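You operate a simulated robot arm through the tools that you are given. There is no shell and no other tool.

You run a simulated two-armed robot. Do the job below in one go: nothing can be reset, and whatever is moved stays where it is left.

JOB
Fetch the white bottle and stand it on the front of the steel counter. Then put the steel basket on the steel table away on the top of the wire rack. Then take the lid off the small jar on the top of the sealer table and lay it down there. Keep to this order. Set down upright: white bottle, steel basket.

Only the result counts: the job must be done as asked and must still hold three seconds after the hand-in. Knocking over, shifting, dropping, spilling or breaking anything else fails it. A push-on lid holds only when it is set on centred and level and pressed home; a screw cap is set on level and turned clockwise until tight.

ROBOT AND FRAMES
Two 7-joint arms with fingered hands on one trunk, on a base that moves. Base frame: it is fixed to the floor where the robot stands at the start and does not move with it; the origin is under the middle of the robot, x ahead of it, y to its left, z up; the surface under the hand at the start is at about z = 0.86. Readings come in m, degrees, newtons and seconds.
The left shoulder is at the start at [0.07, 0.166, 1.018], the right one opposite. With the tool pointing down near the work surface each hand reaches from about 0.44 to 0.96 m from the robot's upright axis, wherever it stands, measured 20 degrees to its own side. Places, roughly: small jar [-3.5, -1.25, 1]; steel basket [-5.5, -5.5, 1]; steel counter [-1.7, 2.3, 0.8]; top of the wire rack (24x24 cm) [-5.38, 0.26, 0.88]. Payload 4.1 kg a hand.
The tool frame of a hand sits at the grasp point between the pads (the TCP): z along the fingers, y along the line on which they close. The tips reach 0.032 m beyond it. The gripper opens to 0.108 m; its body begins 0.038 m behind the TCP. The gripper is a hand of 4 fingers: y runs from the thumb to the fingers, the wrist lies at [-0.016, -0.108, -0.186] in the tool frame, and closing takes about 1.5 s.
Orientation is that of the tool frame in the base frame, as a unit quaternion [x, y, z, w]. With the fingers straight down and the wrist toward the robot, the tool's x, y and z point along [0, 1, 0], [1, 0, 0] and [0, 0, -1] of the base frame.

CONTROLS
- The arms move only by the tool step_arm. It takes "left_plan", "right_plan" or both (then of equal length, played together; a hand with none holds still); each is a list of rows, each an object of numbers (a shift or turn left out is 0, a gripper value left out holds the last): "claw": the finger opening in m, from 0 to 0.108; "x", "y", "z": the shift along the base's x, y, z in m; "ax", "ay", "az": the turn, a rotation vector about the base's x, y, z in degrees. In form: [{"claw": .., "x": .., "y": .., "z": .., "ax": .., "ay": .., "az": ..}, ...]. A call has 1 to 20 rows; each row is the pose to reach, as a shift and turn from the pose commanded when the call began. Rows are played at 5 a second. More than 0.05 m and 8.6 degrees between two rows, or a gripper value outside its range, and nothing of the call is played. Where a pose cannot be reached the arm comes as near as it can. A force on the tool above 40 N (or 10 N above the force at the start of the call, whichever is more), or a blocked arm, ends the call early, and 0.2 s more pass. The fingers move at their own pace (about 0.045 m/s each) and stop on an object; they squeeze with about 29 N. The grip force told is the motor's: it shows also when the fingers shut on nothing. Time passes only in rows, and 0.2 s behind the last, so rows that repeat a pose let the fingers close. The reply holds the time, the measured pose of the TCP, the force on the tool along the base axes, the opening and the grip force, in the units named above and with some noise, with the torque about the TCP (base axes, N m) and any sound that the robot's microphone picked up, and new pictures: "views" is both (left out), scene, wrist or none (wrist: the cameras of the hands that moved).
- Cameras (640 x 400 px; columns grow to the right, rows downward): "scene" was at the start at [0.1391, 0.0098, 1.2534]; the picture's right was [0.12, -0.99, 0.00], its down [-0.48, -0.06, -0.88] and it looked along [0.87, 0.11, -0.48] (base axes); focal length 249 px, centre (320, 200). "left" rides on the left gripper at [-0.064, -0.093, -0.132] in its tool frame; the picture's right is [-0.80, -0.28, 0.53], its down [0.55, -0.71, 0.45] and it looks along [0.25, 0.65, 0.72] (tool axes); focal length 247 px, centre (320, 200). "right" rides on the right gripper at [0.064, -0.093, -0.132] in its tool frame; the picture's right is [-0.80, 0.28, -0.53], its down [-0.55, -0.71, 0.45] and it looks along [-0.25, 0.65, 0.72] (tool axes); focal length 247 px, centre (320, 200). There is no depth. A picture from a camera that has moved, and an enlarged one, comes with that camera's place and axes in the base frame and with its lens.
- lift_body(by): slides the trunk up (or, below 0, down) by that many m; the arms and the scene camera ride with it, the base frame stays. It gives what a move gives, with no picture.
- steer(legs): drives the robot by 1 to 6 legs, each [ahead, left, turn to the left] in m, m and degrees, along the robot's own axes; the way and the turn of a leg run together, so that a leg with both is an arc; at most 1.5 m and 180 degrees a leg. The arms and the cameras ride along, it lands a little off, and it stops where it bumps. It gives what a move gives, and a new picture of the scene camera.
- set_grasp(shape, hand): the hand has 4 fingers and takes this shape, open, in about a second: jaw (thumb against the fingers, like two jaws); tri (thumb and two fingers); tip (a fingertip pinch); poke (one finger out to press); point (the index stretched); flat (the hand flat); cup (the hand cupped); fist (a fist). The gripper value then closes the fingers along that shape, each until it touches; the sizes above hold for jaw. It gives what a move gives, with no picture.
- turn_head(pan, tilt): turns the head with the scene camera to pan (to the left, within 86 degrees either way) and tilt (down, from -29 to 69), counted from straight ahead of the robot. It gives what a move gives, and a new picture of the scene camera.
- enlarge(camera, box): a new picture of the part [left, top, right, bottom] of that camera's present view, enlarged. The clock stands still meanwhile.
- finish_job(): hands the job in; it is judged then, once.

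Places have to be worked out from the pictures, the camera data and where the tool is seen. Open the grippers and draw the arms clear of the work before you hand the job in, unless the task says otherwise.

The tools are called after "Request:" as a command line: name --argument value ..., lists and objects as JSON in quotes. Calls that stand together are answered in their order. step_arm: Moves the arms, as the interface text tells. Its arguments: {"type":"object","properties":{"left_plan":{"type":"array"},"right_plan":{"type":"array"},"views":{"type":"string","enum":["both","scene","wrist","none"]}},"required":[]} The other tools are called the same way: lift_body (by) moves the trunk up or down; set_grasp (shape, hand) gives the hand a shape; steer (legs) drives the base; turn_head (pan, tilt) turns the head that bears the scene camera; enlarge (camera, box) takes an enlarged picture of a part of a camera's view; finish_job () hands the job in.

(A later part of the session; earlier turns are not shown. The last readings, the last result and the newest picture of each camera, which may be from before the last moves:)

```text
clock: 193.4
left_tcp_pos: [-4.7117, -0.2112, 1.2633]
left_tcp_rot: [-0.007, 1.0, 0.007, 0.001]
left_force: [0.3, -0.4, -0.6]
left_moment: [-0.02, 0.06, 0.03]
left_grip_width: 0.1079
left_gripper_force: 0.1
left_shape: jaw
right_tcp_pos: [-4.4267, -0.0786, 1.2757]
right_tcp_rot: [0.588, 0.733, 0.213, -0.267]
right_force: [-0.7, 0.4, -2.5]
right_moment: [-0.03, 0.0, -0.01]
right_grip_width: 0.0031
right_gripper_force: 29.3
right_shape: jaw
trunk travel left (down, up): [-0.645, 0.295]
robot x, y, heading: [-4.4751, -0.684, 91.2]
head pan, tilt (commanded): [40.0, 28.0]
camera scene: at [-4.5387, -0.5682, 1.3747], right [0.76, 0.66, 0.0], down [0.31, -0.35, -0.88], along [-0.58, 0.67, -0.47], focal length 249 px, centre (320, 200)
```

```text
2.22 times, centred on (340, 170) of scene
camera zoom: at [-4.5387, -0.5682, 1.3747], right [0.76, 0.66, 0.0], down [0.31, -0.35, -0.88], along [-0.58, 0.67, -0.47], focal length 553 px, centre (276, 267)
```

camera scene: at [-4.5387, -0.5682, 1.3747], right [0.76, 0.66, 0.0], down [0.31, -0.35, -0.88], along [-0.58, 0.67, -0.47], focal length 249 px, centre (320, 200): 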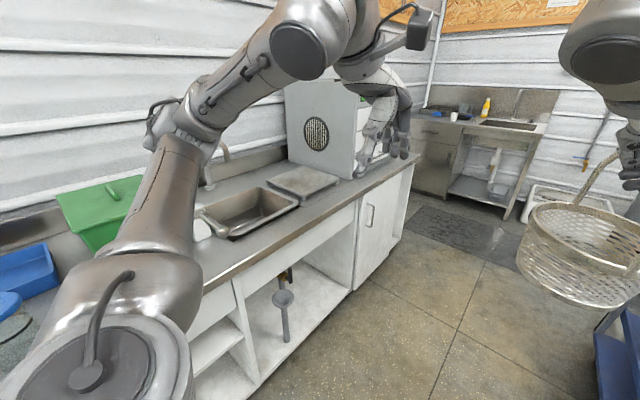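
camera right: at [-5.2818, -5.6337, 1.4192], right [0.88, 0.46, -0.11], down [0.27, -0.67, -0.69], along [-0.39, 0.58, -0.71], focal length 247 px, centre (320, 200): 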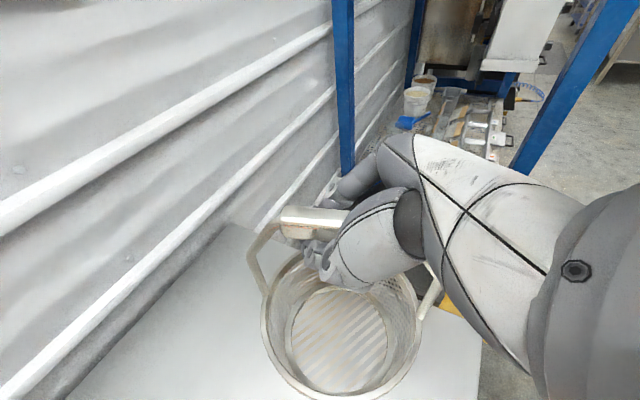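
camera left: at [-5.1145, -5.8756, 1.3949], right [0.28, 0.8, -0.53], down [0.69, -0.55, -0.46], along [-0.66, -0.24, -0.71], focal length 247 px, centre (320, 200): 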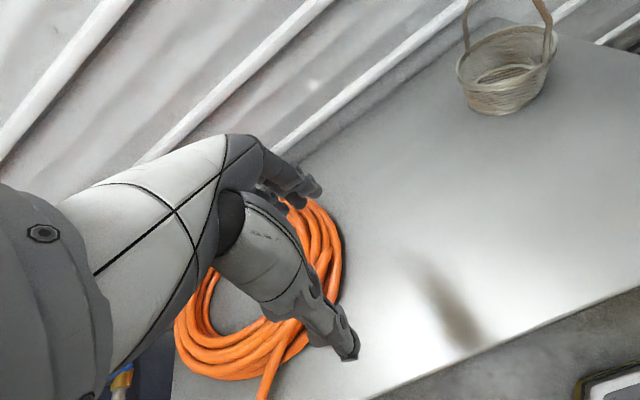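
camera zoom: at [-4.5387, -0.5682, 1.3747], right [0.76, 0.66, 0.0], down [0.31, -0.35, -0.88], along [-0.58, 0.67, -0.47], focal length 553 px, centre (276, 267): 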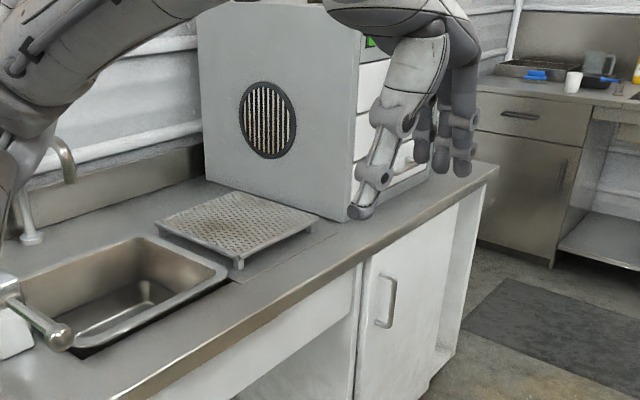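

The wire rack spans x −5.49..−5.23 and y 0.12..0.38 at z ≈ 0.88, and the oven's south face is at y ≈ 0.43. I'll move up and turn to heading ~158° at a spot well clear of the oven, so my right elbow stays over the aisle.

Request:
steer --legs '[[0.43, 0.12, 0]]'

Request:
steer --legs '[[0, 0, 67]]'

Request:
turn_head --pan -5 --tilt 30

```text
clock: 196.1
left_tcp_pos: [-4.8363, 0.2113, 1.2645]
left_tcp_rot: [-0.003, 1.0, 0.007, 0.003]
left_force: [0.3, -0.2, 0.6]
left_moment: [-0.01, 0.01, 0.0]
left_grip_width: 0.1078
left_gripper_force: 0.0
left_shape: jaw
right_tcp_pos: [-4.5509, 0.3434, 1.2774]
right_tcp_rot: [0.59, 0.731, 0.214, -0.266]
right_force: [-0.4, -0.3, -3.4]
right_moment: [0.0, 0.01, 0.01]
right_grip_width: 0.0031
right_gripper_force: 29.4
right_shape: jaw
trunk travel left (down, up): [-0.645, 0.295]
robot x, y, heading: [-4.6021, -0.2645, 90.7]
head pan, tilt (commanded): [40.0, 28.0]
camera scene: at [-4.6665, -0.1465, 1.3747], right [0.76, 0.65, 0.0], down [0.31, -0.36, -0.88], along [-0.58, 0.67, -0.47], focal length 249 px, centre (320, 200)
```

scene: 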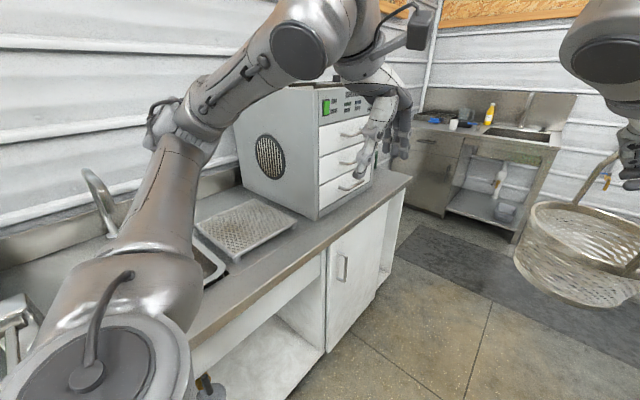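

```text
clock: 199.4
left_tcp_pos: [-5.1333, -0.2915, 1.2633]
left_tcp_rot: [-0.555, 0.832, 0.007, -0.001]
left_force: [0.4, 0.3, 0.7]
left_moment: [-0.04, -0.02, -0.02]
left_grip_width: 0.1077
left_gripper_force: 0.1
left_shape: jaw
right_tcp_pos: [-5.1429, 0.0221, 1.276]
right_tcp_rot: [0.089, 0.936, 0.031, -0.339]
right_force: [-0.1, -0.4, -3.2]
right_moment: [0.05, -0.05, 0.01]
right_grip_width: 0.0031
right_gripper_force: 29.0
right_shape: jaw
trunk travel left (down, up): [-0.645, 0.295]
robot x, y, heading: [-4.6036, -0.2654, 157.7]
head pan, tilt (commanded): [40.0, 28.0]
camera scene: at [-4.7403, -0.2744, 1.3746], right [-0.3, 0.95, 0.0], down [0.45, 0.14, -0.88], along [-0.84, -0.27, -0.47], focal length 249 px, centre (320, 200)
```

scene: 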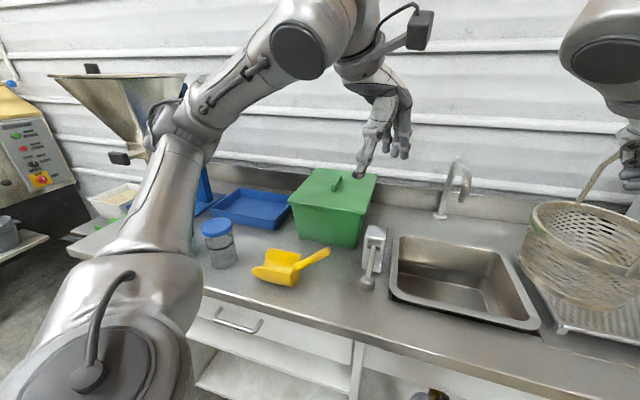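

```text
clock: 200.5
left_tcp_pos: [-5.1342, -0.2909, 1.2629]
left_tcp_rot: [-0.555, 0.832, 0.008, -0.002]
left_force: [-0.4, -0.6, 1.0]
left_moment: [-0.02, -0.01, -0.04]
left_grip_width: 0.1077
left_gripper_force: 0.0
left_shape: jaw
right_tcp_pos: [-5.1432, 0.0226, 1.2763]
right_tcp_rot: [0.088, 0.936, 0.031, -0.339]
right_force: [-0.4, 0.3, -3.2]
right_moment: [0.0, 0.0, -0.01]
right_grip_width: 0.0029
right_gripper_force: 29.3
right_shape: jaw
trunk travel left (down, up): [-0.645, 0.295]
robot x, y, heading: [-4.6066, -0.2629, 157.5]
head pan, tilt (commanded): [-5.0, 30.0]
camera scene: at [-4.7338, -0.2053, 1.3715], right [0.46, 0.89, 0.0], down [0.44, -0.23, -0.87], along [-0.77, 0.4, -0.5], focal length 249 px, centre (320, 200)
```

scene: 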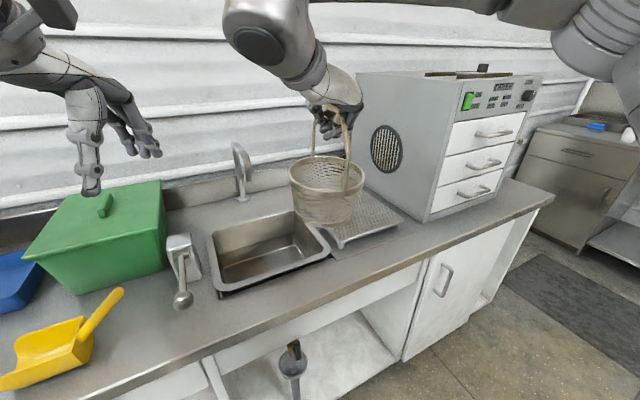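

The view is good and the rack centre comes out at about [-5.355, 0.247]. I'll shift the base a little closer to the rack, moving right and ahead.

Request:
steer --legs '[[0.1, -0.14, 0]]'

Request:
enlarge --camera "scene" --box '[220, 100, 460, 280]'

```text
clock: 202.0
left_tcp_pos: [-5.1747, -0.1224, 1.2636]
left_tcp_rot: [-0.554, 0.833, 0.008, -0.002]
left_force: [-0.1, 0.2, 0.4]
left_moment: [0.01, -0.01, -0.05]
left_grip_width: 0.1078
left_gripper_force: 0.0
left_shape: jaw
right_tcp_pos: [-5.1821, 0.192, 1.2763]
right_tcp_rot: [0.09, 0.936, 0.031, -0.34]
right_force: [1.0, 0.3, -4.2]
right_moment: [-0.04, -0.01, 0.0]
right_grip_width: 0.0032
right_gripper_force: 28.5
right_shape: jaw
trunk travel left (down, up): [-0.645, 0.295]
robot x, y, heading: [-4.6468, -0.0951, 157.6]
head pan, tilt (commanded): [-5.0, 30.0]
camera scene: at [-4.7735, -0.0376, 1.3716], right [0.46, 0.89, 0.0], down [0.44, -0.23, -0.87], along [-0.77, 0.4, -0.5], focal length 249 px, centre (320, 200)
```

scene: 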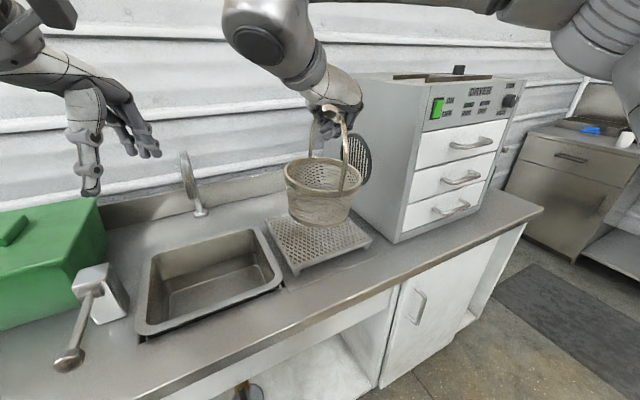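

```text
2.22 times, centred on (340, 190) of scene
camera zoom: at [-4.7735, -0.0376, 1.3716], right [0.46, 0.89, 0.0], down [0.44, -0.23, -0.87], along [-0.77, 0.4, -0.5], focal length 553 px, centre (276, 222)
```

zoom: 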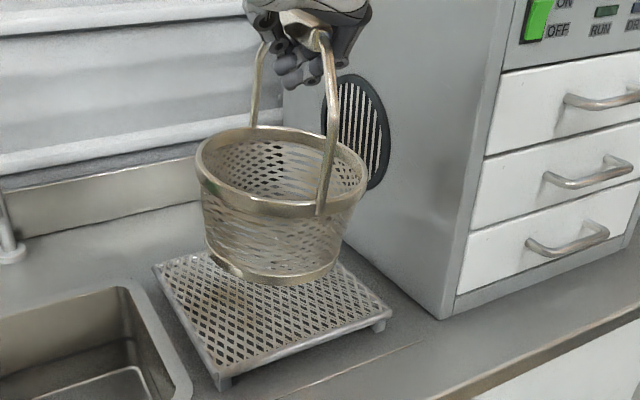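

The rack centre refines to about [-5.355, 0.246], and the basket hangs level. I'll extend the arm over the rack and lower to a few centimetres above it.

Request:
step_arm --right_plan '[{"x": -0.03, "y": 0.01}, {"x": -0.06, "y": 0.02}, {"x": -0.09, "y": 0.03}, {"x": -0.12, "y": 0.04}, {"x": -0.145, "y": 0.048}, {"x": -0.163, "y": 0.054}, {"x": -0.163, "y": 0.054, "z": -0.02}, {"x": -0.163, "y": 0.054, "z": -0.045}, {"x": -0.163, "y": 0.054, "z": -0.07}, {"x": -0.163, "y": 0.054, "z": -0.095}, {"x": -0.163, "y": 0.054, "z": -0.115}, {"x": -0.163, "y": 0.054, "z": -0.125}, {"x": -0.163, "y": 0.054, "z": -0.125}, {"x": -0.163, "y": 0.054, "z": -0.125}]' --views "both"

Request:
enlarge --camera "scene" --box '[220, 100, 460, 280]'

Request:
enlarge --camera "right" --box '[200, 150, 460, 400]'

```text
clock: 205.0
left_tcp_pos: [-5.1741, -0.121, 1.2633]
left_tcp_rot: [-0.553, 0.833, 0.007, -0.002]
left_force: [-0.2, 0.0, -0.1]
left_moment: [0.02, -0.02, 0.01]
left_grip_width: 0.1077
left_gripper_force: 0.0
left_shape: jaw
right_tcp_pos: [-5.3476, 0.246, 1.1512]
right_tcp_rot: [0.09, 0.936, 0.031, -0.34]
right_force: [0.2, 0.0, -2.9]
right_moment: [0.0, -0.03, -0.01]
right_grip_width: 0.0027
right_gripper_force: 29.1
right_shape: jaw
trunk travel left (down, up): [-0.645, 0.295]
robot x, y, heading: [-4.6465, -0.0943, 157.2]
head pan, tilt (commanded): [-5.0, 30.0]
camera scene: at [-4.7739, -0.0369, 1.3714], right [0.46, 0.89, 0.0], down [0.44, -0.23, -0.87], along [-0.77, 0.4, -0.5], focal length 249 px, centre (320, 200)
camera right: at [-5.3302, 0.1491, 1.2943], right [0.99, 0.1, -0.1], down [0.0, -0.72, -0.69], along [-0.14, 0.69, -0.71], focal length 247 px, centre (320, 200)
```

scene: 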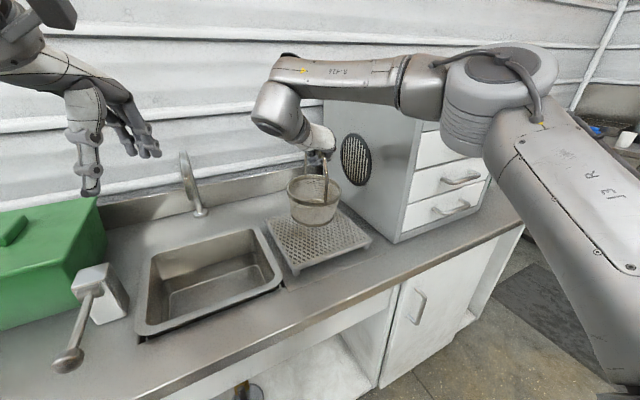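
right: 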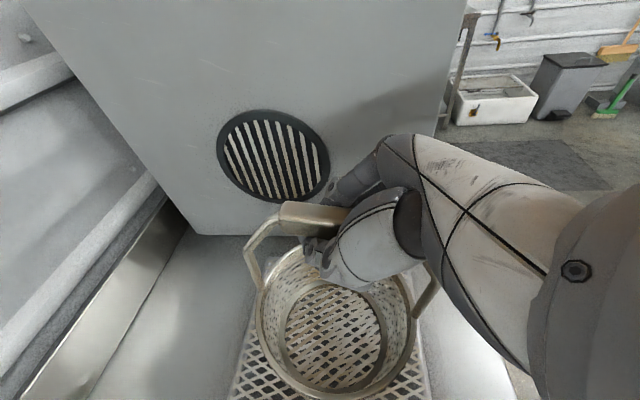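

```text
2.22 times, centred on (340, 190) of scene
camera zoom: at [-4.7739, -0.0369, 1.3714], right [0.46, 0.89, 0.0], down [0.44, -0.23, -0.87], along [-0.77, 0.4, -0.5], focal length 553 px, centre (276, 222)
```

zoom: 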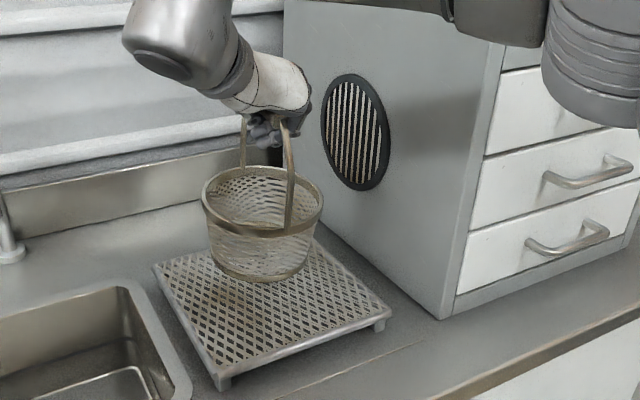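

```text
1.60 times, centred on (330, 275) of right
camera zoom: at [-5.3302, 0.1491, 1.2943], right [0.99, 0.1, -0.1], down [0.0, -0.72, -0.69], along [-0.14, 0.69, -0.71], focal length 395 px, centre (304, 80)
```

zoom: 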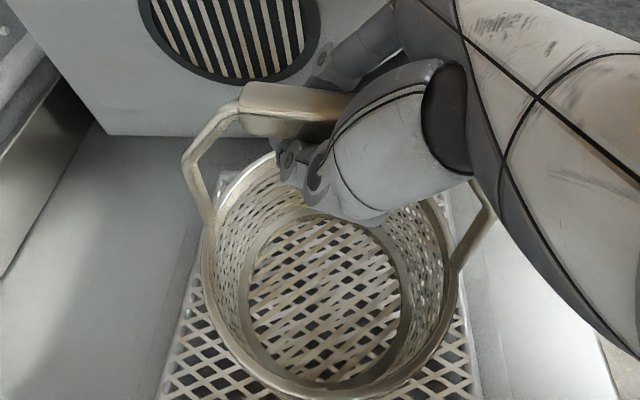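

The basket's base is over the rack centre at about [-5.354, 0.239]. I'll lower it slowly until it touches.

Request:
step_arm --right_plan '[{"z": -0.008}, {"z": -0.014}, {"z": -0.02}, {"z": -0.025}, {"z": -0.03}, {"z": -0.034}, {"z": -0.034}]' --views "both"

Request:
enlarge --camera "scene" --box '[220, 100, 460, 280]'

```text
clock: 206.6
left_tcp_pos: [-5.1744, -0.1218, 1.263]
left_tcp_rot: [-0.553, 0.833, 0.008, -0.002]
left_force: [-0.5, 0.7, 0.6]
left_moment: [-0.01, -0.03, 0.04]
left_grip_width: 0.1078
left_gripper_force: 0.2
left_shape: jaw
right_tcp_pos: [-5.3456, 0.2458, 1.1154]
right_tcp_rot: [0.09, 0.936, 0.032, -0.339]
right_force: [-0.6, 0.6, -3.6]
right_moment: [0.0, -0.03, 0.01]
right_grip_width: 0.0032
right_gripper_force: 29.0
right_shape: jaw
trunk travel left (down, up): [-0.645, 0.295]
robot x, y, heading: [-4.6459, -0.0957, 157.4]
head pan, tilt (commanded): [-5.0, 30.0]
camera scene: at [-4.7738, -0.0368, 1.3715], right [0.46, 0.89, 0.0], down [0.44, -0.23, -0.87], along [-0.77, 0.4, -0.5], focal length 249 px, centre (320, 200)
camera right: at [-5.3293, 0.149, 1.2594], right [0.99, 0.1, -0.1], down [0.0, -0.72, -0.69], along [-0.14, 0.69, -0.71], focal length 247 px, centre (320, 200)
```

scene: 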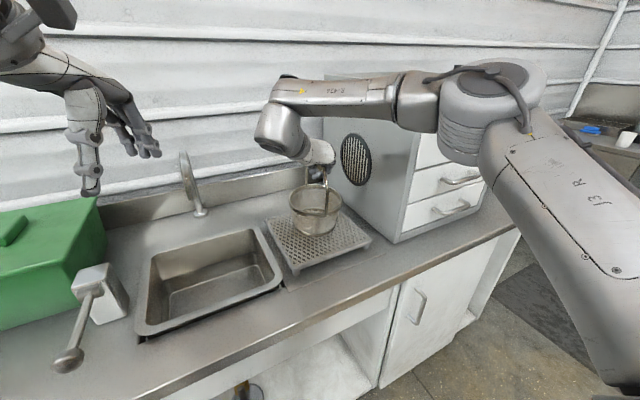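
right: 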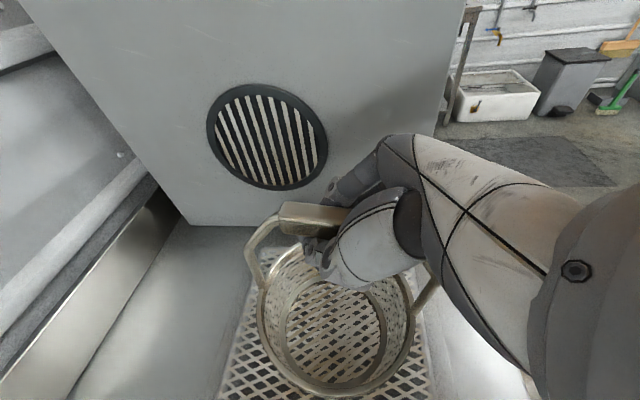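

```text
2.22 times, centred on (340, 190) of scene
camera zoom: at [-4.7738, -0.0368, 1.3715], right [0.46, 0.89, 0.0], down [0.44, -0.23, -0.87], along [-0.77, 0.4, -0.5], focal length 553 px, centre (276, 222)
```

zoom: 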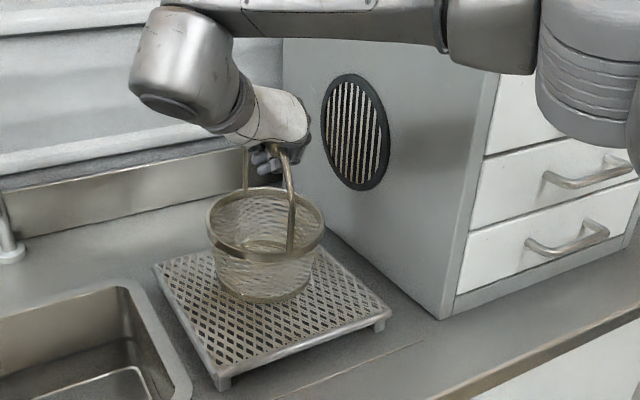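

There's no contact yet. I'll continue down in small steps, watching for the weight to come off the hand.

Request:
step_arm --right_plan '[{"z": -0.004}, {"z": -0.008}, {"z": -0.011}, {"z": -0.011}]' --views "none"

```text
clock: 207.6
left_tcp_pos: [-5.1744, -0.1218, 1.2632]
left_tcp_rot: [-0.553, 0.833, 0.007, -0.002]
left_force: [-0.1, 0.2, 0.8]
left_moment: [0.0, 0.0, 0.01]
left_grip_width: 0.1078
left_gripper_force: 0.1
left_shape: jaw
right_tcp_pos: [-5.3452, 0.2464, 1.1047]
right_tcp_rot: [0.09, 0.935, 0.031, -0.34]
right_force: [0.4, -0.5, -2.9]
right_moment: [0.01, -0.02, -0.01]
right_grip_width: 0.0031
right_gripper_force: 29.1
right_shape: jaw
trunk travel left (down, up): [-0.645, 0.295]
robot x, y, heading: [-4.6413, -0.0951, 157.3]
head pan, tilt (commanded): [-5.0, 30.0]
```

The basket's weight is still on the hand at z 1.105, so I'll go on lowering in small steps.

Request:
step_arm --right_plan '[{"z": -0.003}, {"z": -0.006}, {"z": -0.009}, {"z": -0.009}]' --views "scene"

Request:
enlarge --camera "scene" --box '[250, 140, 410, 280]'

```text
clock: 208.6
left_tcp_pos: [-5.1752, -0.1229, 1.2641]
left_tcp_rot: [-0.553, 0.833, 0.007, -0.001]
left_force: [0.3, 0.5, 0.5]
left_moment: [0.01, 0.0, 0.02]
left_grip_width: 0.1078
left_gripper_force: 0.0
left_shape: jaw
right_tcp_pos: [-5.3455, 0.2469, 1.0989]
right_tcp_rot: [0.09, 0.936, 0.032, -0.339]
right_force: [-0.5, -0.4, -2.4]
right_moment: [-0.01, -0.04, 0.01]
right_grip_width: 0.0031
right_gripper_force: 29.1
right_shape: jaw
trunk travel left (down, up): [-0.645, 0.295]
robot x, y, heading: [-4.6418, -0.0928, 157.6]
head pan, tilt (commanded): [-5.0, 30.0]
camera scene: at [-4.7738, -0.0368, 1.3715], right [0.46, 0.89, 0.0], down [0.44, -0.23, -0.87], along [-0.77, 0.4, -0.5], focal length 249 px, centre (320, 200)
```

scene: 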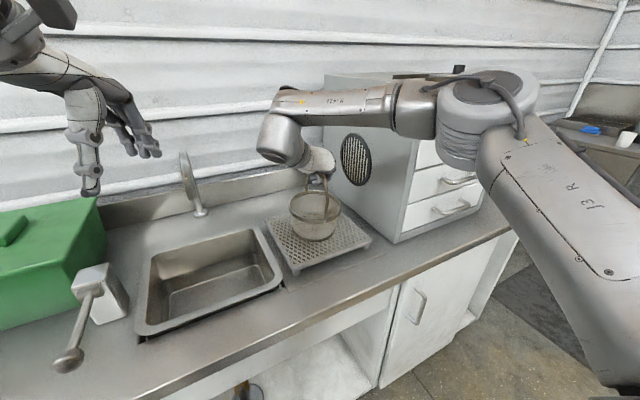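

```text
2.86 times, centred on (330, 210) of scene
camera zoom: at [-4.7738, -0.0368, 1.3715], right [0.46, 0.89, 0.0], down [0.44, -0.23, -0.87], along [-0.77, 0.4, -0.5], focal length 711 px, centre (291, 171)
```

zoom: 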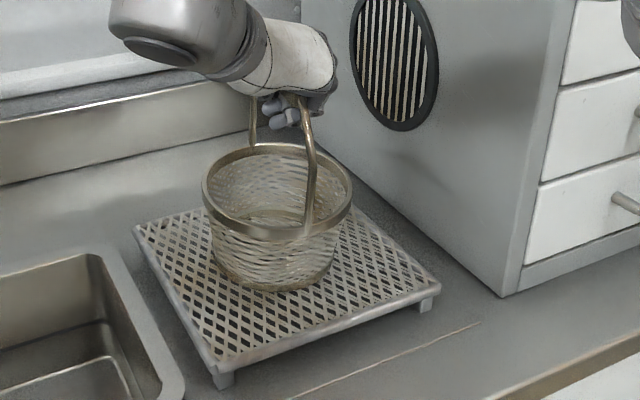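

It's close to contact: the measured z lags the command slightly. I'll lower a few millimetres more.

Request:
step_arm --right_plan '[{"z": -0.003}, {"z": -0.006}, {"z": -0.006}]' --views "none"

```text
clock: 209.4
left_tcp_pos: [-5.1757, -0.1215, 1.2624]
left_tcp_rot: [-0.553, 0.833, 0.006, -0.002]
left_force: [-0.3, 0.2, -0.2]
left_moment: [0.0, 0.01, -0.02]
left_grip_width: 0.108
left_gripper_force: 0.0
left_shape: jaw
right_tcp_pos: [-5.3446, 0.2467, 1.0905]
right_tcp_rot: [0.09, 0.936, 0.032, -0.34]
right_force: [0.1, -0.9, -3.2]
right_moment: [0.02, 0.01, 0.0]
right_grip_width: 0.003
right_gripper_force: 28.9
right_shape: jaw
trunk travel left (down, up): [-0.645, 0.295]
robot x, y, heading: [-4.6438, -0.0984, 157.3]
head pan, tilt (commanded): [-5.0, 30.0]
```

It's still hanging freely, so I'll keep lowering in small steps.

Request:
step_arm --right_plan '[{"z": -0.003}, {"z": -0.006}, {"z": -0.009}, {"z": -0.012}, {"z": -0.012}]' --views "scene"

Request:
enlarge --camera "scene" --box '[250, 140, 410, 280]'

```text
clock: 210.6
left_tcp_pos: [-5.1733, -0.1212, 1.2628]
left_tcp_rot: [-0.553, 0.833, 0.008, -0.002]
left_force: [-0.8, 0.2, -0.1]
left_moment: [-0.05, 0.0, -0.03]
left_grip_width: 0.1079
left_gripper_force: 0.0
left_shape: jaw
right_tcp_pos: [-5.3451, 0.2461, 1.0795]
right_tcp_rot: [0.089, 0.936, 0.032, -0.34]
right_force: [-0.4, 0.0, -0.2]
right_moment: [-0.03, -0.03, 0.02]
right_grip_width: 0.0026
right_gripper_force: 29.3
right_shape: jaw
trunk travel left (down, up): [-0.645, 0.295]
robot x, y, heading: [-4.6469, -0.0976, 157.3]
head pan, tilt (commanded): [-5.0, 30.0]
camera scene: at [-4.7734, -0.037, 1.3715], right [0.46, 0.89, 0.0], down [0.44, -0.23, -0.87], along [-0.77, 0.4, -0.5], focal length 249 px, centre (320, 200)
```

scene: 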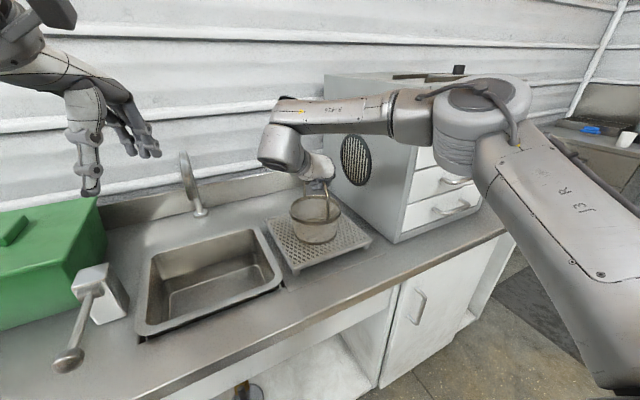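

```text
2.86 times, centred on (330, 210) of scene
camera zoom: at [-4.7734, -0.037, 1.3715], right [0.46, 0.89, 0.0], down [0.44, -0.23, -0.87], along [-0.77, 0.4, -0.5], focal length 711 px, centre (291, 171)
```

zoom: 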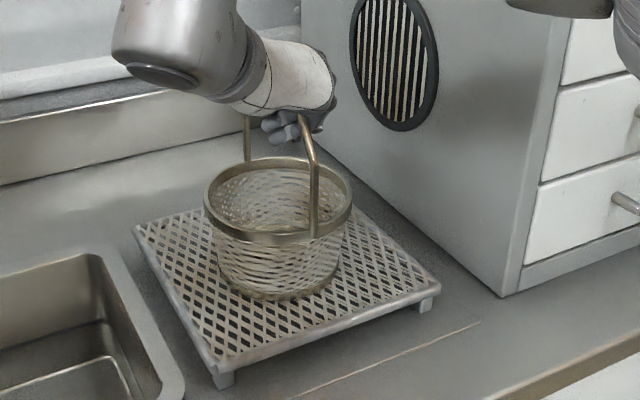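

The weight is now on the rack (force ≈ 0) and the basket sits level near its centre. I'll open the hand gradually.

Request:
step_arm --right_plan '[{"claw": 0.015}, {"claw": 0.03}, {"claw": 0.045}, {"claw": 0.06}, {"claw": 0.075}, {"claw": 0.09}, {"claw": 0.108}, {"claw": 0.108}, {"claw": 0.108}, {"claw": 0.108}]' --views "both"

Request:
enlarge --camera "scene" --box '[250, 140, 410, 280]'

Request:
enlarge --camera "right" --box '[200, 150, 460, 400]'

```text
clock: 212.8
left_tcp_pos: [-5.1746, -0.1217, 1.2644]
left_tcp_rot: [-0.554, 0.833, 0.009, -0.002]
left_force: [0.2, -0.1, 0.0]
left_moment: [-0.02, -0.01, 0.0]
left_grip_width: 0.1078
left_gripper_force: 0.1
left_shape: jaw
right_tcp_pos: [-5.3444, 0.2454, 1.0791]
right_tcp_rot: [0.089, 0.935, 0.032, -0.341]
right_force: [0.8, 0.0, -0.5]
right_moment: [0.02, -0.02, -0.02]
right_grip_width: 0.1077
right_gripper_force: 0.0
right_shape: jaw
trunk travel left (down, up): [-0.645, 0.295]
robot x, y, heading: [-4.646, -0.0988, 157.6]
head pan, tilt (commanded): [-5.0, 30.0]
camera scene: at [-4.7734, -0.037, 1.3715], right [0.46, 0.89, 0.0], down [0.44, -0.23, -0.87], along [-0.77, 0.4, -0.5], focal length 249 px, centre (320, 200)
camera right: at [-5.3285, 0.149, 1.2224], right [0.99, 0.1, -0.1], down [0.0, -0.72, -0.69], along [-0.14, 0.69, -0.71], focal length 247 px, centre (320, 200)
```

scene: 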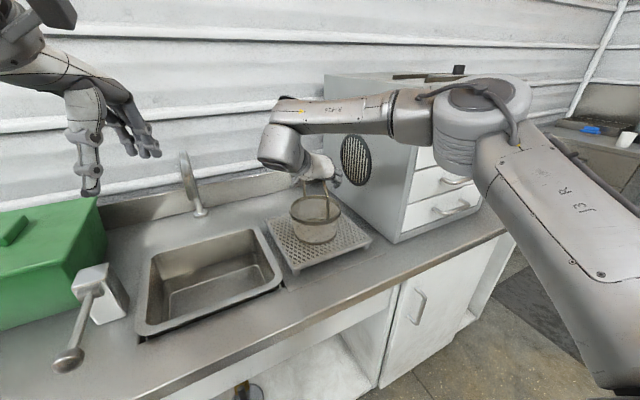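
right: 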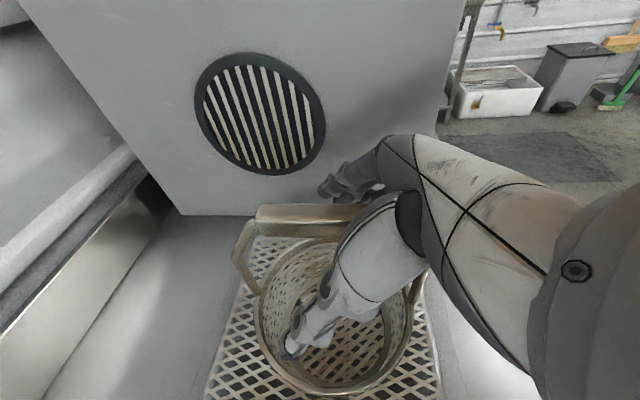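

```text
2.86 times, centred on (330, 210) of scene
camera zoom: at [-4.7734, -0.037, 1.3715], right [0.46, 0.89, 0.0], down [0.44, -0.23, -0.87], along [-0.77, 0.4, -0.5], focal length 711 px, centre (291, 171)
```

zoom: 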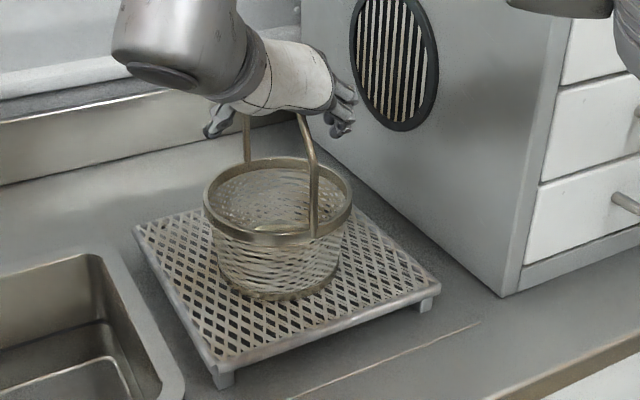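

```text
1.60 times, centred on (330, 275) of right
camera zoom: at [-5.3285, 0.149, 1.2224], right [0.99, 0.1, -0.1], down [0.0, -0.72, -0.69], along [-0.14, 0.69, -0.71], focal length 395 px, centre (304, 80)
```

zoom: 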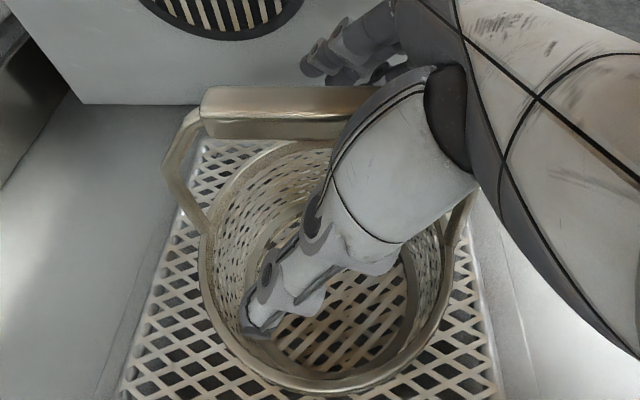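

The hand is open and the basket stands level on the rack. I'll withdraw the hand straight back along its own axis, up and toward me.

Request:
step_arm --right_plan '[{"claw": 0.108, "x": 0.013, "y": -0.0024, "z": 0.0154}, {"x": 0.032, "y": -0.006, "z": 0.038}, {"x": 0.057, "y": -0.011, "z": 0.069}, {"x": 0.082, "y": -0.016, "z": 0.1}, {"x": 0.107, "y": -0.02, "z": 0.13}, {"x": 0.13, "y": -0.025, "z": 0.16}, {"x": 0.15, "y": -0.029, "z": 0.18}, {"x": 0.15, "y": -0.029, "z": 0.18}]' --views "both"

Request:
enlarge --camera "scene" --box '[250, 140, 410, 280]'

```text
clock: 214.6
left_tcp_pos: [-5.1749, -0.1223, 1.2638]
left_tcp_rot: [-0.553, 0.833, 0.008, -0.002]
left_force: [-0.8, 1.2, -0.2]
left_moment: [-0.03, 0.01, 0.01]
left_grip_width: 0.1077
left_gripper_force: 0.1
left_shape: jaw
right_tcp_pos: [-5.1961, 0.216, 1.2591]
right_tcp_rot: [0.09, 0.936, 0.031, -0.34]
right_force: [1.0, -0.7, 0.8]
right_moment: [0.02, 0.03, 0.0]
right_grip_width: 0.1077
right_gripper_force: 0.1
right_shape: jaw
trunk travel left (down, up): [-0.645, 0.295]
robot x, y, heading: [-4.6439, -0.0991, 157.3]
head pan, tilt (commanded): [-5.0, 30.0]
camera scene: at [-4.7741, -0.0369, 1.3714], right [0.46, 0.89, 0.0], down [0.44, -0.23, -0.87], along [-0.77, 0.4, -0.5], focal length 249 px, centre (320, 200)
camera right: at [-5.1784, 0.1196, 1.4029], right [0.99, 0.1, -0.1], down [0.0, -0.72, -0.69], along [-0.14, 0.69, -0.71], focal length 247 px, centre (320, 200)
```

scene: 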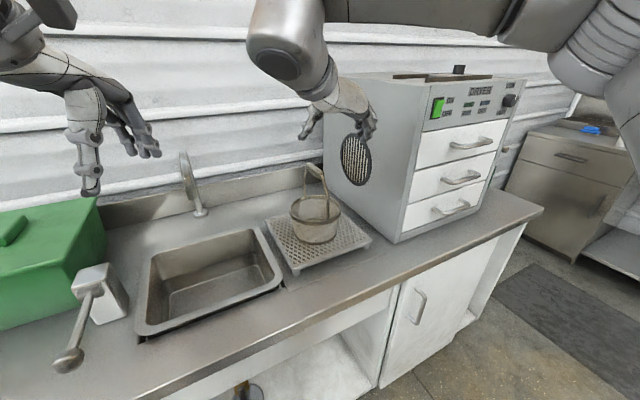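
right: 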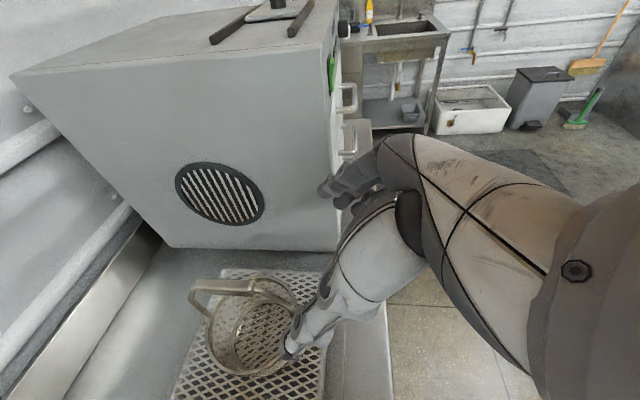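

```text
2.86 times, centred on (330, 210) of scene
camera zoom: at [-4.7741, -0.0369, 1.3714], right [0.46, 0.89, 0.0], down [0.44, -0.23, -0.87], along [-0.77, 0.4, -0.5], focal length 711 px, centre (291, 171)
```

zoom: 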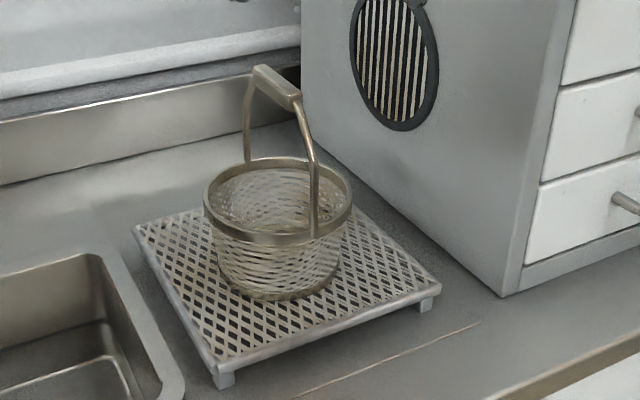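

The basket stands upright on the rack, so the second task is done. Next is the jar, so I'll back away from the counter and turn right toward the aisle while looking for it.

Request:
steer --legs '[[-0.17, 0, 0]]'

Request:
steer --legs '[[0, 0, -67]]'

Request:
turn_head --pan -80 --tilt 28

```text
clock: 216.1
left_tcp_pos: [-5.0204, -0.1859, 1.263]
left_tcp_rot: [-0.553, 0.833, 0.008, -0.002]
left_force: [-0.6, 0.3, 0.8]
left_moment: [-0.01, 0.01, -0.01]
left_grip_width: 0.1077
left_gripper_force: 0.0
left_shape: jaw
right_tcp_pos: [-5.042, 0.1522, 1.2603]
right_tcp_rot: [0.09, 0.936, 0.03, -0.34]
right_force: [0.3, 0.5, -0.7]
right_moment: [0.0, 0.02, -0.01]
right_grip_width: 0.1074
right_gripper_force: 0.1
right_shape: jaw
trunk travel left (down, up): [-0.645, 0.295]
robot x, y, heading: [-4.4933, -0.1615, 157.5]
head pan, tilt (commanded): [-5.0, 30.0]
camera scene: at [-4.6196, -0.101, 1.3714], right [0.46, 0.89, 0.0], down [0.44, -0.23, -0.87], along [-0.77, 0.4, -0.5], focal length 249 px, centre (320, 200)
```

scene: 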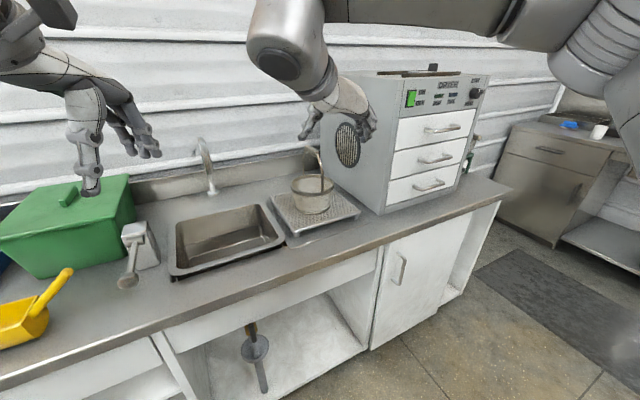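

```text
clock: 219.4
left_tcp_pos: [-4.7135, 0.3188, 1.2637]
left_tcp_rot: [0.005, 1.0, 0.006, 0.003]
left_force: [1.3, -0.5, -0.3]
left_moment: [0.0, 0.01, -0.01]
left_grip_width: 0.1078
left_gripper_force: 0.1
left_shape: jaw
right_tcp_pos: [-4.4075, 0.4661, 1.2605]
right_tcp_rot: [0.597, 0.726, 0.216, -0.265]
right_force: [0.1, -0.8, 0.4]
right_moment: [0.02, 0.0, 0.0]
right_grip_width: 0.1078
right_gripper_force: 0.1
right_shape: jaw
trunk travel left (down, up): [-0.645, 0.295]
robot x, y, heading: [-4.4913, -0.1602, 89.8]
head pan, tilt (commanded): [-5.0, 30.0]
camera scene: at [-4.4832, -0.0219, 1.3715], right [1.0, -0.09, 0.0], down [-0.05, -0.5, -0.87], along [0.08, 0.86, -0.5], focal length 249 px, centre (320, 200)
```

scene: 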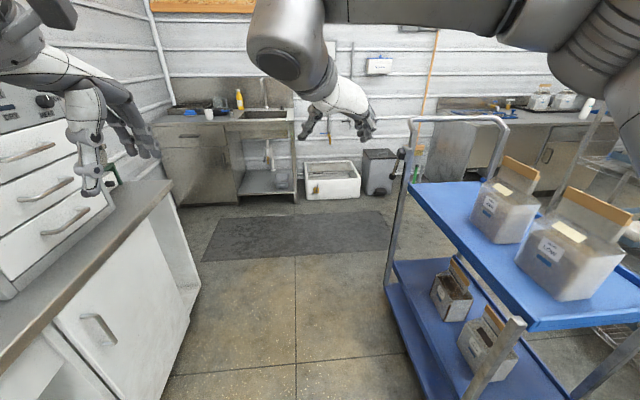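

```text
clock: 220.9
left_tcp_pos: [-4.7135, 0.3199, 1.2633]
left_tcp_rot: [0.005, 1.0, 0.007, 0.003]
left_force: [-0.6, 0.1, -0.1]
left_moment: [0.0, -0.01, 0.0]
left_grip_width: 0.1078
left_gripper_force: 0.2
left_shape: jaw
right_tcp_pos: [-4.4076, 0.4666, 1.2616]
right_tcp_rot: [0.597, 0.726, 0.217, -0.264]
right_force: [1.1, -0.4, 0.9]
right_moment: [0.0, 0.01, -0.01]
right_grip_width: 0.1075
right_gripper_force: 0.0
right_shape: jaw
trunk travel left (down, up): [-0.645, 0.295]
robot x, y, heading: [-4.4907, -0.159, 89.3]
head pan, tilt (commanded): [-80.0, 28.0]
camera scene: at [-4.4019, -0.0967, 1.3747], right [0.17, -0.99, 0.0], down [-0.46, -0.08, -0.88], along [0.87, 0.15, -0.47], focal length 249 px, centre (320, 200)
```

scene: 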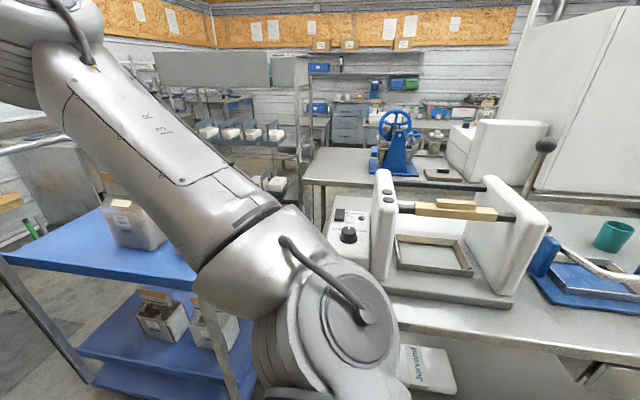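

The sealer table is this one; the jar I saw earlier computes to about [-3.47, -1.22], near the table's south end. The best stand is south of the table facing +y, so I'll back down the aisle and come around.

Request:
steer --legs '[[-1.2, 0, 0], [-0.75, 0, 0]]'

Request:
steer --legs '[[-0.35, -0.35, 0], [0, -0.6, 0]]'

Request:
turn_head --pan 0 --tilt 28

```text
clock: 230.6
left_tcp_pos: [-4.7346, -1.6282, 1.2639]
left_tcp_rot: [0.01, 1.0, 0.007, 0.003]
left_force: [0.5, -0.1, 0.1]
left_moment: [-0.02, 0.01, 0.01]
left_grip_width: 0.1079
left_gripper_force: 0.1
left_shape: jaw
right_tcp_pos: [-4.4271, -1.4841, 1.2598]
right_tcp_rot: [0.6, 0.723, 0.218, -0.264]
right_force: [0.3, 0.6, 0.0]
right_moment: [0.03, 0.01, -0.03]
right_grip_width: 0.1079
right_gripper_force: 0.0
right_shape: jaw
trunk travel left (down, up): [-0.645, 0.295]
robot x, y, heading: [-4.5199, -2.11, 89.2]
head pan, tilt (commanded): [-80.0, 28.0]
camera scene: at [-4.4266, -2.0482, 1.3747], right [0.16, -0.99, 0.0], down [-0.46, -0.07, -0.88], along [0.87, 0.14, -0.47], focal length 249 px, centre (320, 200)
```

scene: 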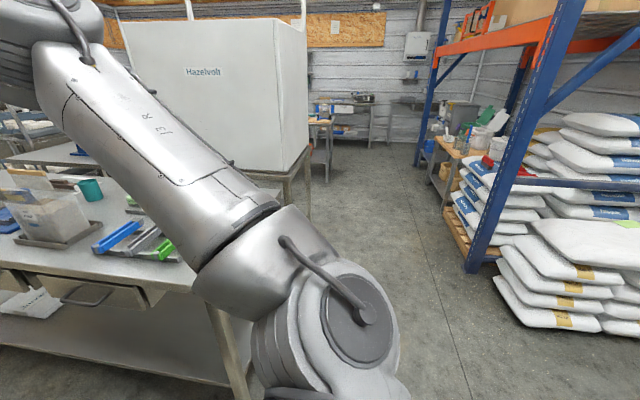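

```text
clock: 236.6
left_tcp_pos: [-3.7702, -1.9978, 1.2627]
left_tcp_rot: [0.009, 1.0, 0.006, 0.003]
left_force: [-0.1, 0.4, -1.0]
left_moment: [0.02, -0.05, -0.02]
left_grip_width: 0.1076
left_gripper_force: 0.0
left_shape: jaw
right_tcp_pos: [-3.4637, -1.8524, 1.26]
right_tcp_rot: [0.598, 0.725, 0.217, -0.265]
right_force: [-0.5, 0.9, -0.4]
right_moment: [0.01, 0.02, 0.0]
right_grip_width: 0.1077
right_gripper_force: 0.0
right_shape: jaw
trunk travel left (down, up): [-0.645, 0.295]
robot x, y, heading: [-3.5494, -2.4774, 89.3]
head pan, tilt (commanded): [-80.0, 28.0]
camera scene: at [-3.461, -2.4159, 1.3747], right [0.16, -0.99, 0.0], down [-0.46, -0.08, -0.88], along [0.87, 0.14, -0.47], focal length 249 px, centre (320, 200)
```

scene: 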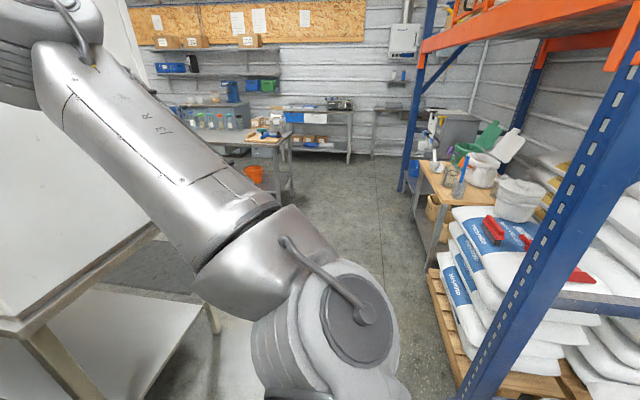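

```text
clock: 238.2
left_tcp_pos: [-3.7688, -1.9973, 1.2624]
left_tcp_rot: [0.009, 1.0, 0.007, 0.003]
left_force: [-0.5, 0.0, -0.1]
left_moment: [0.01, 0.0, 0.02]
left_grip_width: 0.1079
left_gripper_force: 0.0
left_shape: jaw
right_tcp_pos: [-3.4622, -1.8536, 1.26]
right_tcp_rot: [0.599, 0.724, 0.216, -0.264]
right_force: [-1.0, 0.7, 0.7]
right_moment: [0.03, -0.01, 0.01]
right_grip_width: 0.1077
right_gripper_force: 0.1
right_shape: jaw
trunk travel left (down, up): [-0.645, 0.295]
robot x, y, heading: [-3.5505, -2.4784, 89.3]
head pan, tilt (commanded): [0.0, 28.0]
camera scene: at [-3.5496, -2.3393, 1.3747], right [1.0, -0.01, 0.0], down [-0.01, -0.47, -0.88], along [0.01, 0.88, -0.47], focal length 249 px, centre (320, 200)
```

scene: 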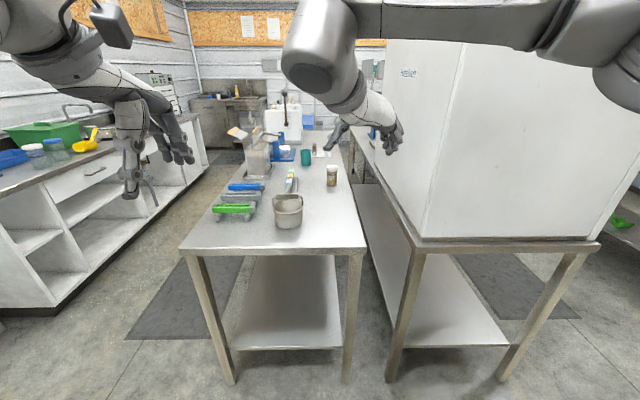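

Now I'm south of the sealer table and see the small jar at pixel (331, 175), behind the metal pot. I'll enlarge it.

Request:
enlarge --camera "scene" --box '[210, 110, 370, 260]'

Request:
enlarge --camera "scene" --box '[300, 140, 360, 200]'

```text
2.67 times, centred on (290, 185) of scene
camera zoom: at [-3.5496, -2.3393, 1.3747], right [1.0, -0.01, 0.0], down [-0.01, -0.47, -0.88], along [0.01, 0.88, -0.47], focal length 664 px, centre (400, 240)
```

zoom: 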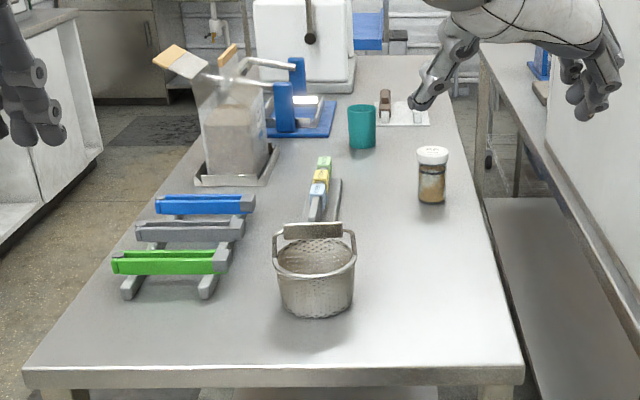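

```text
6.67 times, centred on (330, 170) of scene
camera zoom: at [-3.5496, -2.3393, 1.3747], right [1.0, -0.01, 0.0], down [-0.01, -0.47, -0.88], along [0.01, 0.88, -0.47], focal length 1659 px, centre (253, 400)
```

zoom: 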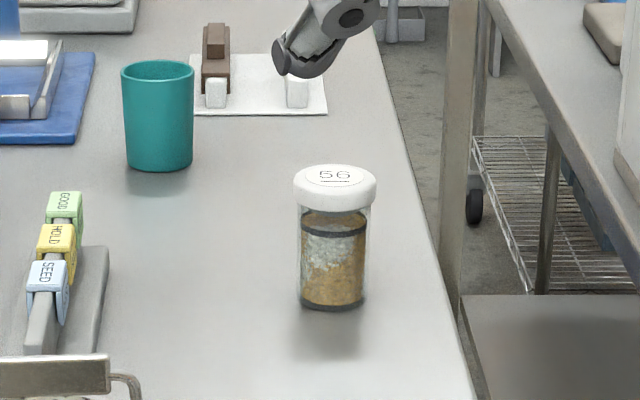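

The jar is glass with a smooth white "56" lid about 6 cm across; its top is near z 0.96 at about [-3.48, -1.235]. I'll drive closer so both hands can reach, and put the right hand back to its plain fingers-down orientation.

Request:
steer --legs '[[0.41, -0.02, 0.5]]'

Request:
step_arm --right_plan '[{"z": 0.03}, {"z": 0.06}, {"z": 0.06, "ax": -7.85, "ay": -1.5}, {"z": 0.06, "ax": -15.7, "ay": -3}, {"z": 0.06, "ax": -23.5, "ay": -4.6}, {"z": 0.06, "ax": -31.4, "ay": -6.1}, {"z": 0.06, "ax": -39.2, "ay": -7.6}, {"z": 0.06, "ax": -39.2, "ay": -7.6}]' --views "scene"

```text
clock: 240.7
left_tcp_pos: [-3.7469, -1.627, 1.2718]
left_tcp_rot: [0.017, 1.0, 0.018, 0.008]
left_force: [0.1, 0.7, 0.0]
left_moment: [-0.04, 0.05, 0.0]
left_grip_width: 0.1079
left_gripper_force: 0.1
left_shape: jaw
right_tcp_pos: [-3.4421, -1.4883, 1.2776]
right_tcp_rot: [0.597, 0.721, 0.231, -0.266]
right_force: [0.0, -0.2, 1.0]
right_moment: [0.0, 0.05, 0.01]
right_grip_width: 0.1076
right_gripper_force: 0.1
right_shape: jaw
trunk travel left (down, up): [-0.645, 0.295]
robot x, y, heading: [-3.5256, -2.092, 88.3]
head pan, tilt (commanded): [0.0, 28.0]
stopped in leg 1: the robot was blocked; the commanded pose is now the measured one
camera scene: at [-3.5337, -1.9746, 1.3779], right [1.0, -0.03, 0.01], down [0.0, -0.45, -0.89], along [0.03, 0.89, -0.45], focal length 249 px, centre (320, 200)
```

scene: 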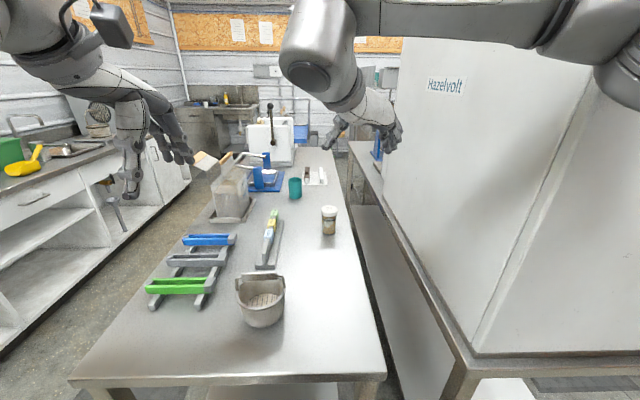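

```text
clock: 242.5
left_tcp_pos: [-3.7404, -1.5965, 1.2632]
left_tcp_rot: [0.013, 1.0, 0.005, 0.004]
left_force: [0.1, 0.1, -0.6]
left_moment: [-0.04, -0.02, 0.03]
left_grip_width: 0.108
left_gripper_force: 0.1
left_shape: jaw
right_tcp_pos: [-3.4353, -1.4548, 1.3188]
right_tcp_rot: [0.638, 0.77, 0.001, 0.002]
right_force: [-0.4, 1.0, -0.2]
right_moment: [-0.05, -0.02, 0.01]
right_grip_width: 0.1078
right_gripper_force: 0.0
right_shape: jaw
trunk travel left (down, up): [-0.645, 0.295]
robot x, y, heading: [-3.5256, -2.0806, 88.8]
head pan, tilt (commanded): [0.0, 28.0]
camera scene: at [-3.5234, -1.9402, 1.3742], right [1.0, -0.02, 0.0], down [-0.01, -0.47, -0.88], along [0.02, 0.88, -0.47], focal length 249 px, centre (320, 200)
```

scene: 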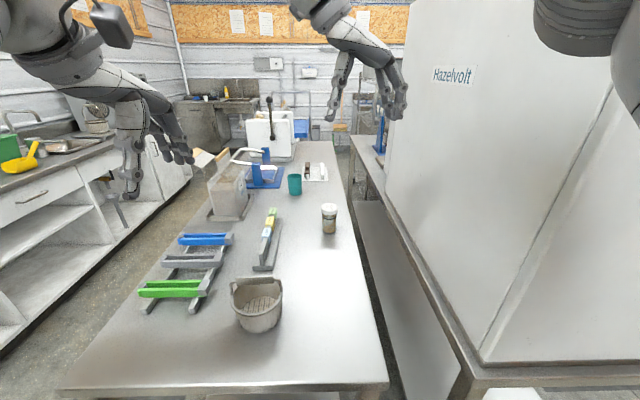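

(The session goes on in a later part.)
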